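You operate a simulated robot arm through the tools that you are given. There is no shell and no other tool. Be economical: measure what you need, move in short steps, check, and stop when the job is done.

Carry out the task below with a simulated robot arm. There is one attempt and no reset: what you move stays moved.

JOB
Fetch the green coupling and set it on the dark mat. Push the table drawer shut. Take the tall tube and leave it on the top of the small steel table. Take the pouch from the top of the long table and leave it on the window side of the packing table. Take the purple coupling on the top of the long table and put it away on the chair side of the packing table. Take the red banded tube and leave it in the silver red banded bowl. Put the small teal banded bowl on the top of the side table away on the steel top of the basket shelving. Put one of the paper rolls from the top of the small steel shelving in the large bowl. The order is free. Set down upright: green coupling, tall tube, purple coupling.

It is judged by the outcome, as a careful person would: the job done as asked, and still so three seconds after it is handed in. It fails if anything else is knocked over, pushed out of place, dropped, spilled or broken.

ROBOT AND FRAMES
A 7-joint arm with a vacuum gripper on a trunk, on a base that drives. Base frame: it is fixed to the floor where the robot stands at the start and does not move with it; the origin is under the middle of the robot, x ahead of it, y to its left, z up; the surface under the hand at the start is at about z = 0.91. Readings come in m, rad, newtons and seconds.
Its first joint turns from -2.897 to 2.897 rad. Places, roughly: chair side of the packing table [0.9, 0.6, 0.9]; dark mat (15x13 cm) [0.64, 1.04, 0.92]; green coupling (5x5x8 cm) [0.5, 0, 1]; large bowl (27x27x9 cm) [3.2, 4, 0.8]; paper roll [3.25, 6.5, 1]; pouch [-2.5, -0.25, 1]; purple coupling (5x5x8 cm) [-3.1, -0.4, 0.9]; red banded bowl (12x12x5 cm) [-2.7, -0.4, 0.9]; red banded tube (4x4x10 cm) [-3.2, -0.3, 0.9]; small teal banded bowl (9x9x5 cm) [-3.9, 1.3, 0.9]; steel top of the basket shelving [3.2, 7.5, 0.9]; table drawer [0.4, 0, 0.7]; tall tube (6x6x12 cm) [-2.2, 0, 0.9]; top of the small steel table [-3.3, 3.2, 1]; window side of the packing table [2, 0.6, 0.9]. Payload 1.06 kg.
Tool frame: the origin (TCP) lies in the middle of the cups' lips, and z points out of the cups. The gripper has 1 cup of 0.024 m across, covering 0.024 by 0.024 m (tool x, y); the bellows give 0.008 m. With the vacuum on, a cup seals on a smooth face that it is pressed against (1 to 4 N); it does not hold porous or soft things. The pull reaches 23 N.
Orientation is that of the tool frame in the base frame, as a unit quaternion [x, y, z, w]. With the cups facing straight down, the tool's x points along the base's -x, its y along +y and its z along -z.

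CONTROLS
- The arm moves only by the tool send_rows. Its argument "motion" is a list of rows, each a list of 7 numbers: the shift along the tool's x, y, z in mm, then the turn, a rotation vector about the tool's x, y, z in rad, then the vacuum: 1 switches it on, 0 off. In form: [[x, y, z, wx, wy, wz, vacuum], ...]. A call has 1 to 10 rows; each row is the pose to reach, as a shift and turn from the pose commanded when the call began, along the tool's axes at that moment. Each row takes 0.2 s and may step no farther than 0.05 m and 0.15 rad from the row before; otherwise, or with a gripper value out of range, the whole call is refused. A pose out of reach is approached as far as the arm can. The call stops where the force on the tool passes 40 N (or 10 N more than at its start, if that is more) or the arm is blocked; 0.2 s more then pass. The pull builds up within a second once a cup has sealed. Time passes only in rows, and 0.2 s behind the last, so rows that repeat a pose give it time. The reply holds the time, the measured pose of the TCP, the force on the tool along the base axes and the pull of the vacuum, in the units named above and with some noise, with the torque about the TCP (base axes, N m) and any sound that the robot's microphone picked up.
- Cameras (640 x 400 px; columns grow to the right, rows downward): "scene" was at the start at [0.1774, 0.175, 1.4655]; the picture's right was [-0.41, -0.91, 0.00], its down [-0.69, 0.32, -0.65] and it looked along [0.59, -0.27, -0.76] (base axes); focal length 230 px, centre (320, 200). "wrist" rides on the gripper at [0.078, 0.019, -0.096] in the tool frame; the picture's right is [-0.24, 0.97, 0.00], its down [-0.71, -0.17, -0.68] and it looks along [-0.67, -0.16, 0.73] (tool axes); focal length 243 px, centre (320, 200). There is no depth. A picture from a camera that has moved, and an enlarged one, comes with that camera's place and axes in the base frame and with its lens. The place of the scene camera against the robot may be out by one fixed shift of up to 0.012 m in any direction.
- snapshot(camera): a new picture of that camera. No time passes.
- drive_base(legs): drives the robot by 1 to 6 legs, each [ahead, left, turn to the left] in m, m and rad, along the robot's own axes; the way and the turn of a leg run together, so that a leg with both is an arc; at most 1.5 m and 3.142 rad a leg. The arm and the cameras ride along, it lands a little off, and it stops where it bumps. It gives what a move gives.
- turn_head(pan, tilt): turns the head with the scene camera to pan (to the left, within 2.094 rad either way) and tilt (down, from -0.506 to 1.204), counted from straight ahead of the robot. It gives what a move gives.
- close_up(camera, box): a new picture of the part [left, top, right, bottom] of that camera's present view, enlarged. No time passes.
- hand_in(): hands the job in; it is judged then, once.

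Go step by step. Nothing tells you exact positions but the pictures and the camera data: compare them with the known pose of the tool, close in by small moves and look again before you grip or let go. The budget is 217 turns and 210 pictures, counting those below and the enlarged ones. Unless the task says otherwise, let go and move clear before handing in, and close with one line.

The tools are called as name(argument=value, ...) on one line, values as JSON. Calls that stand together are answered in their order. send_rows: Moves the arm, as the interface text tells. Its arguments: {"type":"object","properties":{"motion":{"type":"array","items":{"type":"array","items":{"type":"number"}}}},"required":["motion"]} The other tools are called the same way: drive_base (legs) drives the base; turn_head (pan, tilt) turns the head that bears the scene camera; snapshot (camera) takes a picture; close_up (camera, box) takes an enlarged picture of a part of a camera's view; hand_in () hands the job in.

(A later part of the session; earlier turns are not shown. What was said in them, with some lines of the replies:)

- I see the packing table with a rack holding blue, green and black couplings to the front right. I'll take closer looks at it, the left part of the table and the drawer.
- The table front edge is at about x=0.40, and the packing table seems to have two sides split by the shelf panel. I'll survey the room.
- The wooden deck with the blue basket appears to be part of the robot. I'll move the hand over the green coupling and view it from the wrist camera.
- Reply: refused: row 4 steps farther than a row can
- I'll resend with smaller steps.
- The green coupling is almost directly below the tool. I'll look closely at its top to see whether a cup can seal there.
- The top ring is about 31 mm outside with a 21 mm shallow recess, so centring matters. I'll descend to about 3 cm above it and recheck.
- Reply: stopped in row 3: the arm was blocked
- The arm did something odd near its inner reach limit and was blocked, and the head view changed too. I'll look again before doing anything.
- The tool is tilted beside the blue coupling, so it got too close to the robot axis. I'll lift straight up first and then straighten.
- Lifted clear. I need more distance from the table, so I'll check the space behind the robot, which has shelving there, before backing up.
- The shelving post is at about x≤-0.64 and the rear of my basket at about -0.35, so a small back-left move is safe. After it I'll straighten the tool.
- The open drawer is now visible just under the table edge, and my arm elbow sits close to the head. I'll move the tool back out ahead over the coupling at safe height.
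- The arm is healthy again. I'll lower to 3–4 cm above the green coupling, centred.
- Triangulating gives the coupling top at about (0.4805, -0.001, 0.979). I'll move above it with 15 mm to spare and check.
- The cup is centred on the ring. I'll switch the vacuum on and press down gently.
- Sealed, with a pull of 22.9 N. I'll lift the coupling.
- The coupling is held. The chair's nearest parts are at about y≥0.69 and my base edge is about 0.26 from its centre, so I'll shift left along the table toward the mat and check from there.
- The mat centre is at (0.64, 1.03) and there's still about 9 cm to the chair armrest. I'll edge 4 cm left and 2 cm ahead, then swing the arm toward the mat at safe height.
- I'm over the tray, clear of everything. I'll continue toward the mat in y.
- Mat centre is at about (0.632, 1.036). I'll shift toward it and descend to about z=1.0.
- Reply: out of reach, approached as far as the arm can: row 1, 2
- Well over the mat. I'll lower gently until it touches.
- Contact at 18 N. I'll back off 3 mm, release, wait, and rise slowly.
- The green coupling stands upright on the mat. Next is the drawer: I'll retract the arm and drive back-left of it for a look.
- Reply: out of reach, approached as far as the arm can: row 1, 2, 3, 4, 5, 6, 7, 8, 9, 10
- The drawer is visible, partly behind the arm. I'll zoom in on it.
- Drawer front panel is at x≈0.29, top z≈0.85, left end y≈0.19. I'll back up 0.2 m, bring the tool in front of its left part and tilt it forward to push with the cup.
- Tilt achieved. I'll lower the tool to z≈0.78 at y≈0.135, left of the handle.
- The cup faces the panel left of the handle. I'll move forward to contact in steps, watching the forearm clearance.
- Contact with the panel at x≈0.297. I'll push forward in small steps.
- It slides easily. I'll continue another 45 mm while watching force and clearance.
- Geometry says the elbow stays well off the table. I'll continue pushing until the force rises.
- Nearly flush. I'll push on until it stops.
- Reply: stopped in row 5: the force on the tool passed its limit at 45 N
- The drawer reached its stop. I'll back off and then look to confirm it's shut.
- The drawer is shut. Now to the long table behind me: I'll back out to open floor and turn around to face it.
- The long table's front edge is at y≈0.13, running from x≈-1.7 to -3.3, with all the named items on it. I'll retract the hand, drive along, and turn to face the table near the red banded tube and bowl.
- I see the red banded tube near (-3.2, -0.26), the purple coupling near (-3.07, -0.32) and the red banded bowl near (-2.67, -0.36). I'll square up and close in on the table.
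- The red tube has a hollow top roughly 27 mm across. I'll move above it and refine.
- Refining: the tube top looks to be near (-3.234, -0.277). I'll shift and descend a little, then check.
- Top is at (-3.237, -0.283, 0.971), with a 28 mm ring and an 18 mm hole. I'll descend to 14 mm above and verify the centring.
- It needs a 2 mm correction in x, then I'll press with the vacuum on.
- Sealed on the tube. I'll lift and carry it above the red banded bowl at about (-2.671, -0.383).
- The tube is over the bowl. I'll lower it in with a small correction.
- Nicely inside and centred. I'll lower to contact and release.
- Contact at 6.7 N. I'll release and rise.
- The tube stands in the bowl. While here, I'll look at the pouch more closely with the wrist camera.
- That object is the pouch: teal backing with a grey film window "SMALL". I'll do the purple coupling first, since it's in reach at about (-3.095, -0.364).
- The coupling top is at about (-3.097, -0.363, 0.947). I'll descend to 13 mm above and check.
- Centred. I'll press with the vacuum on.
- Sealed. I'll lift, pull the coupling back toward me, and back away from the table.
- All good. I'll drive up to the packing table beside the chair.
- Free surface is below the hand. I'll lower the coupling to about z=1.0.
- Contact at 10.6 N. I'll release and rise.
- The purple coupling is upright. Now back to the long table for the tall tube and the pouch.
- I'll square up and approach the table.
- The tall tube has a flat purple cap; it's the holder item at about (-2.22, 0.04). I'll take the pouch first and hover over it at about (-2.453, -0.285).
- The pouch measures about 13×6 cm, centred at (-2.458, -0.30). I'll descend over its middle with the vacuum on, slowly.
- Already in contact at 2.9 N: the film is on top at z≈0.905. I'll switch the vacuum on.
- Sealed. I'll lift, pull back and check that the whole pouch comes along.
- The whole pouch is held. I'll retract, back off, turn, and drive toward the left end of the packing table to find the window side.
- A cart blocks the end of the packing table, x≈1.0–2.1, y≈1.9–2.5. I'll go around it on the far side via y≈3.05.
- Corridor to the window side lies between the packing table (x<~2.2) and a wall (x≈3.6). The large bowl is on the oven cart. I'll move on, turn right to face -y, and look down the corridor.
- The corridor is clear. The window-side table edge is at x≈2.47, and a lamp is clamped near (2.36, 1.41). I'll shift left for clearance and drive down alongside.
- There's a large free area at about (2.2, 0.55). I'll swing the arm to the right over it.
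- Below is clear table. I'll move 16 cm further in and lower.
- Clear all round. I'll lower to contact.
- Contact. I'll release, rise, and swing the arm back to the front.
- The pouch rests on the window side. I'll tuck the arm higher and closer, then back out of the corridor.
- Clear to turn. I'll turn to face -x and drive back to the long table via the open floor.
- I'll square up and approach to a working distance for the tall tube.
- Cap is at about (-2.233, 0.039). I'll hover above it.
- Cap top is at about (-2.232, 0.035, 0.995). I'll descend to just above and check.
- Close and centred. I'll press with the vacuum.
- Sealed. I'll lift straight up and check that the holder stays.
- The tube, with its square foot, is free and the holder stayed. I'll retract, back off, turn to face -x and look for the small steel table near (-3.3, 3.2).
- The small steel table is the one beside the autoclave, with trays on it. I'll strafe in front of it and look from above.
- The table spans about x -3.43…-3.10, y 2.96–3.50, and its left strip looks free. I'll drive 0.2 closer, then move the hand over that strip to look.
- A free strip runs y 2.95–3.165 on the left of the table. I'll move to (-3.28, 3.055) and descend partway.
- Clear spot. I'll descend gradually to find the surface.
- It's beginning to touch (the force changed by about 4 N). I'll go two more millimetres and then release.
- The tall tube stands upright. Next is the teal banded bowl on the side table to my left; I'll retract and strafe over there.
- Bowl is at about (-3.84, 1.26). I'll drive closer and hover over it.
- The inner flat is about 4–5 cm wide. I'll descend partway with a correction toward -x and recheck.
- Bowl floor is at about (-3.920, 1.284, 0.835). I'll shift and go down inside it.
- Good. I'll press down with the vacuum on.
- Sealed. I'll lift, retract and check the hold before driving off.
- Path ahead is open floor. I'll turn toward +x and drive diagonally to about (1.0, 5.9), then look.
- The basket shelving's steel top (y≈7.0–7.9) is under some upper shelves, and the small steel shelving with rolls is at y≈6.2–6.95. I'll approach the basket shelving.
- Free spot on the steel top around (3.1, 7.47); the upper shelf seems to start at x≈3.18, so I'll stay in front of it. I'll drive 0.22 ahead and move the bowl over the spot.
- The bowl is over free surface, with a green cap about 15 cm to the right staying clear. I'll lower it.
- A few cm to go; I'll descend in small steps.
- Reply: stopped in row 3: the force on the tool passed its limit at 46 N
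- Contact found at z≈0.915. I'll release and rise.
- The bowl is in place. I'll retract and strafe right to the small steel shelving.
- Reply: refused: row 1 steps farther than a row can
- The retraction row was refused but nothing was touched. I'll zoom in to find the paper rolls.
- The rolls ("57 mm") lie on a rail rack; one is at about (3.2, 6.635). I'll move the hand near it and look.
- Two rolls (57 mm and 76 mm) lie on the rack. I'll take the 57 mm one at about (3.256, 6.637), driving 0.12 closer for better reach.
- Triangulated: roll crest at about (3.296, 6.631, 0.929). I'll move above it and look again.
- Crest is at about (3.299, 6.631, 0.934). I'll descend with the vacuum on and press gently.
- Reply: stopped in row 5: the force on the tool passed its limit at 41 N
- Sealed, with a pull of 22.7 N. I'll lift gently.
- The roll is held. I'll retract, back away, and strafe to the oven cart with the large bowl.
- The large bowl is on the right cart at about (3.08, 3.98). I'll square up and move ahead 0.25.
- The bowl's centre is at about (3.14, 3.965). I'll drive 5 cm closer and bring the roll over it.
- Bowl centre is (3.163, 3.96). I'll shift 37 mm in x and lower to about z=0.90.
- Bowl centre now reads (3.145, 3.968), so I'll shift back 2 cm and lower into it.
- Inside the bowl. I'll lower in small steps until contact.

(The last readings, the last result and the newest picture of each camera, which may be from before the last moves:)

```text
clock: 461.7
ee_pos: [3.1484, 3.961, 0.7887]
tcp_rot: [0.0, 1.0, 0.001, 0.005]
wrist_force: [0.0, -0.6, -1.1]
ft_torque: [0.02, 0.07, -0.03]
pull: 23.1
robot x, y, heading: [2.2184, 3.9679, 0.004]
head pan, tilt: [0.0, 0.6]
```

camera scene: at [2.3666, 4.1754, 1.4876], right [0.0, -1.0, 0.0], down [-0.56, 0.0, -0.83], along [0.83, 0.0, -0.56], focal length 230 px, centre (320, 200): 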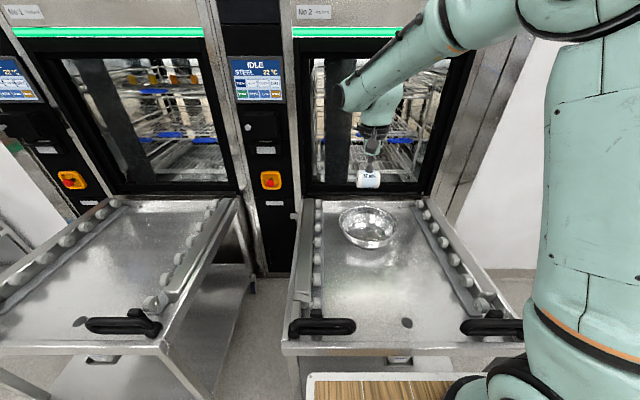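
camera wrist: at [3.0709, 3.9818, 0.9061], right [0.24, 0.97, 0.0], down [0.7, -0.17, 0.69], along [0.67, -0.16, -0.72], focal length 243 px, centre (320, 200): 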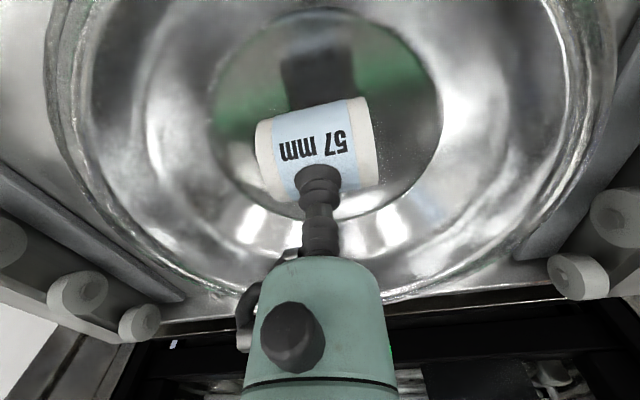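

send_rows(motion=[[0, 0, 5, 0, 0, 0, 1], [0, 0, 10, 0, 0, 0, 1], [0, 0, 14, 0, 0, 0, 1], [0, 0, 14, 0, 0, 0, 1]])

close_up(camera="scene", box=[320, 180, 420, 270])

```text
clock: 462.7
ee_pos: [3.1493, 3.962, 0.7746]
tcp_rot: [0.0, 1.0, 0.001, 0.005]
wrist_force: [-0.4, -0.4, -0.5]
ft_torque: [0.01, 0.08, -0.01]
pull: 22.9
robot x, y, heading: [2.2214, 3.9694, 0.008]
head pan, tilt: [0.0, 0.6]
```

```text
4.44 times, centred on (370, 225) of scene
camera zoom: at [2.4169, 4.1756, 1.4876], right [0.0, -1.0, 0.0], down [-0.56, 0.0, -0.83], along [0.83, 0.0, -0.56], focal length 1021 px, centre (98, 89)
```

zoom: 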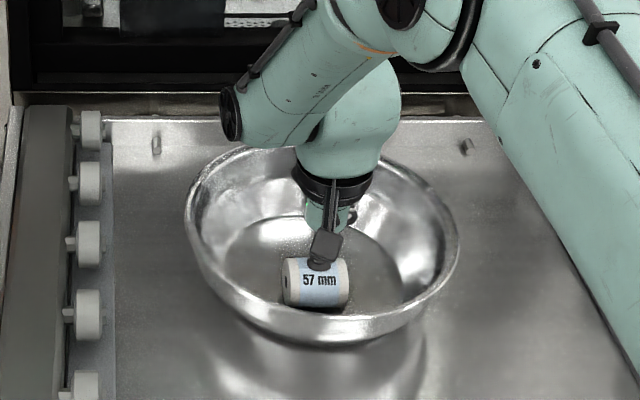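

send_rows(motion=[[0, 0, 4, 0, 0, 0, 1], [0, 0, 8, 0, 0, 0, 1], [0, 0, 11, 0, 0, 0, 1], [0, 0, 11, 0, 0, 0, 1]])

```text
clock: 463.7
ee_pos: [3.1486, 3.9616, 0.7655]
tcp_rot: [0.001, 1.0, 0.001, 0.006]
wrist_force: [2.4, 1.9, 20.4]
ft_torque: [-0.01, 0.14, 0.02]
pull: 22.8
robot x, y, heading: [2.2213, 3.9684, 0.002]
head pan, tilt: [0.0, 0.6]
```

Contact with the bowl floor. I'll ease off 2 mm, release, and rise.

send_rows(motion=[[0, 0, -2, 0, 0, 0, 0], [0, 0, -2, 0, 0, 0, 0], [0, 0, -2, 0, 0, 0, 0], [0, 0, -3, 0, 0, 0, 0], [0, 0, -10, 0, 0, 0, 0], [0, 0, -40, 0, 0, 0, 0], [0, 0, -85, 0, 0, 0, 0], [0, 0, -130, 0, 0, 0, 0], [0, 0, -175, 0, 0, 0, 0], [0, 0, -220, 0, 0, 0, 0]])

send_rows(motion=[[20, 0, -40, 0, 0, 0, 0], [50, 0, -75, 0, 0, 0, 0], [90, 0, -100, 0, 0, 0, 0], [135, 0, -120, 0, 0, 0, 0], [180, 0, -130, 0, 0, 0, 0]])

snapshot(camera="scene")

close_up(camera="scene", box=[320, 180, 420, 270])

```text
clock: 465.9
ee_pos: [3.1467, 3.9627, 0.9839]
tcp_rot: [0.002, 1.0, 0.001, 0.004]
wrist_force: [0.5, -0.7, -0.6]
ft_torque: [0.0, 0.03, 0.02]
pull: 0.0
robot x, y, heading: [2.2223, 3.9706, 0.002]
head pan, tilt: [0.0, 0.6]
```

```text
clock: 467.1
ee_pos: [2.9665, 3.9628, 1.1146]
tcp_rot: [0.001, 1.0, 0.001, 0.006]
wrist_force: [0.0, -1.2, -1.0]
ft_torque: [-0.01, 0.01, -0.01]
pull: 0.0
robot x, y, heading: [2.2226, 3.9663, 0.005]
head pan, tilt: [0.0, 0.6]
```

```text
33 pictures are left
camera scene: at [2.4177, 4.1756, 1.4875], right [0.0, -1.0, 0.0], down [-0.57, 0.0, -0.82], along [0.82, 0.0, -0.57], focal length 230 px, centre (320, 200)
```

scene: 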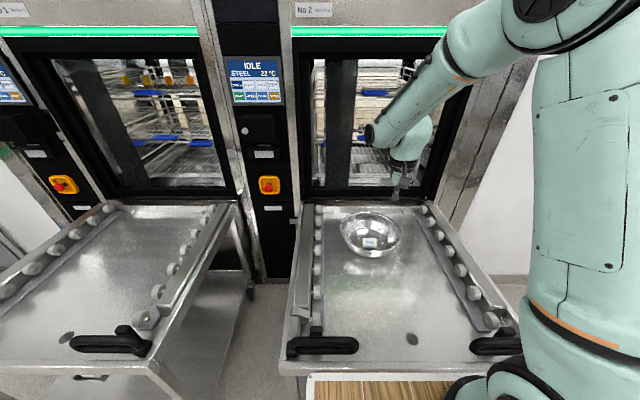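

```text
4.44 times, centred on (370, 225) of scene
camera zoom: at [2.4177, 4.1756, 1.4875], right [0.0, -1.0, 0.0], down [-0.57, 0.0, -0.82], along [0.82, 0.0, -0.57], focal length 1021 px, centre (98, 89)
```

zoom: 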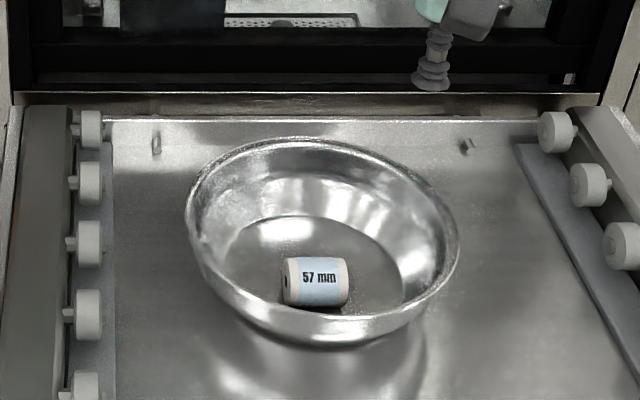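

The roll rests in the large bowl, and all eight parts are done. I'll back clear and hand in.

drive_base(legs=[[-0.3, 0, 0]])

hand_in()

```text
clock: 469.1
ee_pos: [2.6641, 3.9601, 1.1154]
tcp_rot: [0.001, 1.0, 0.0, 0.006]
wrist_force: [-1.2, 0.1, -0.2]
ft_torque: [0.0, -0.03, 0.02]
pull: 0.1
robot x, y, heading: [1.9226, 3.9678, 0.0]
head pan, tilt: [0.0, 0.6]
```

```text
The job is handed in.
```

All eight tasks are done and handed in: the drawer is shut, every item is where you asked, the green coupling, tall tube and purple coupling stand upright, and I saw nothing else disturbed.
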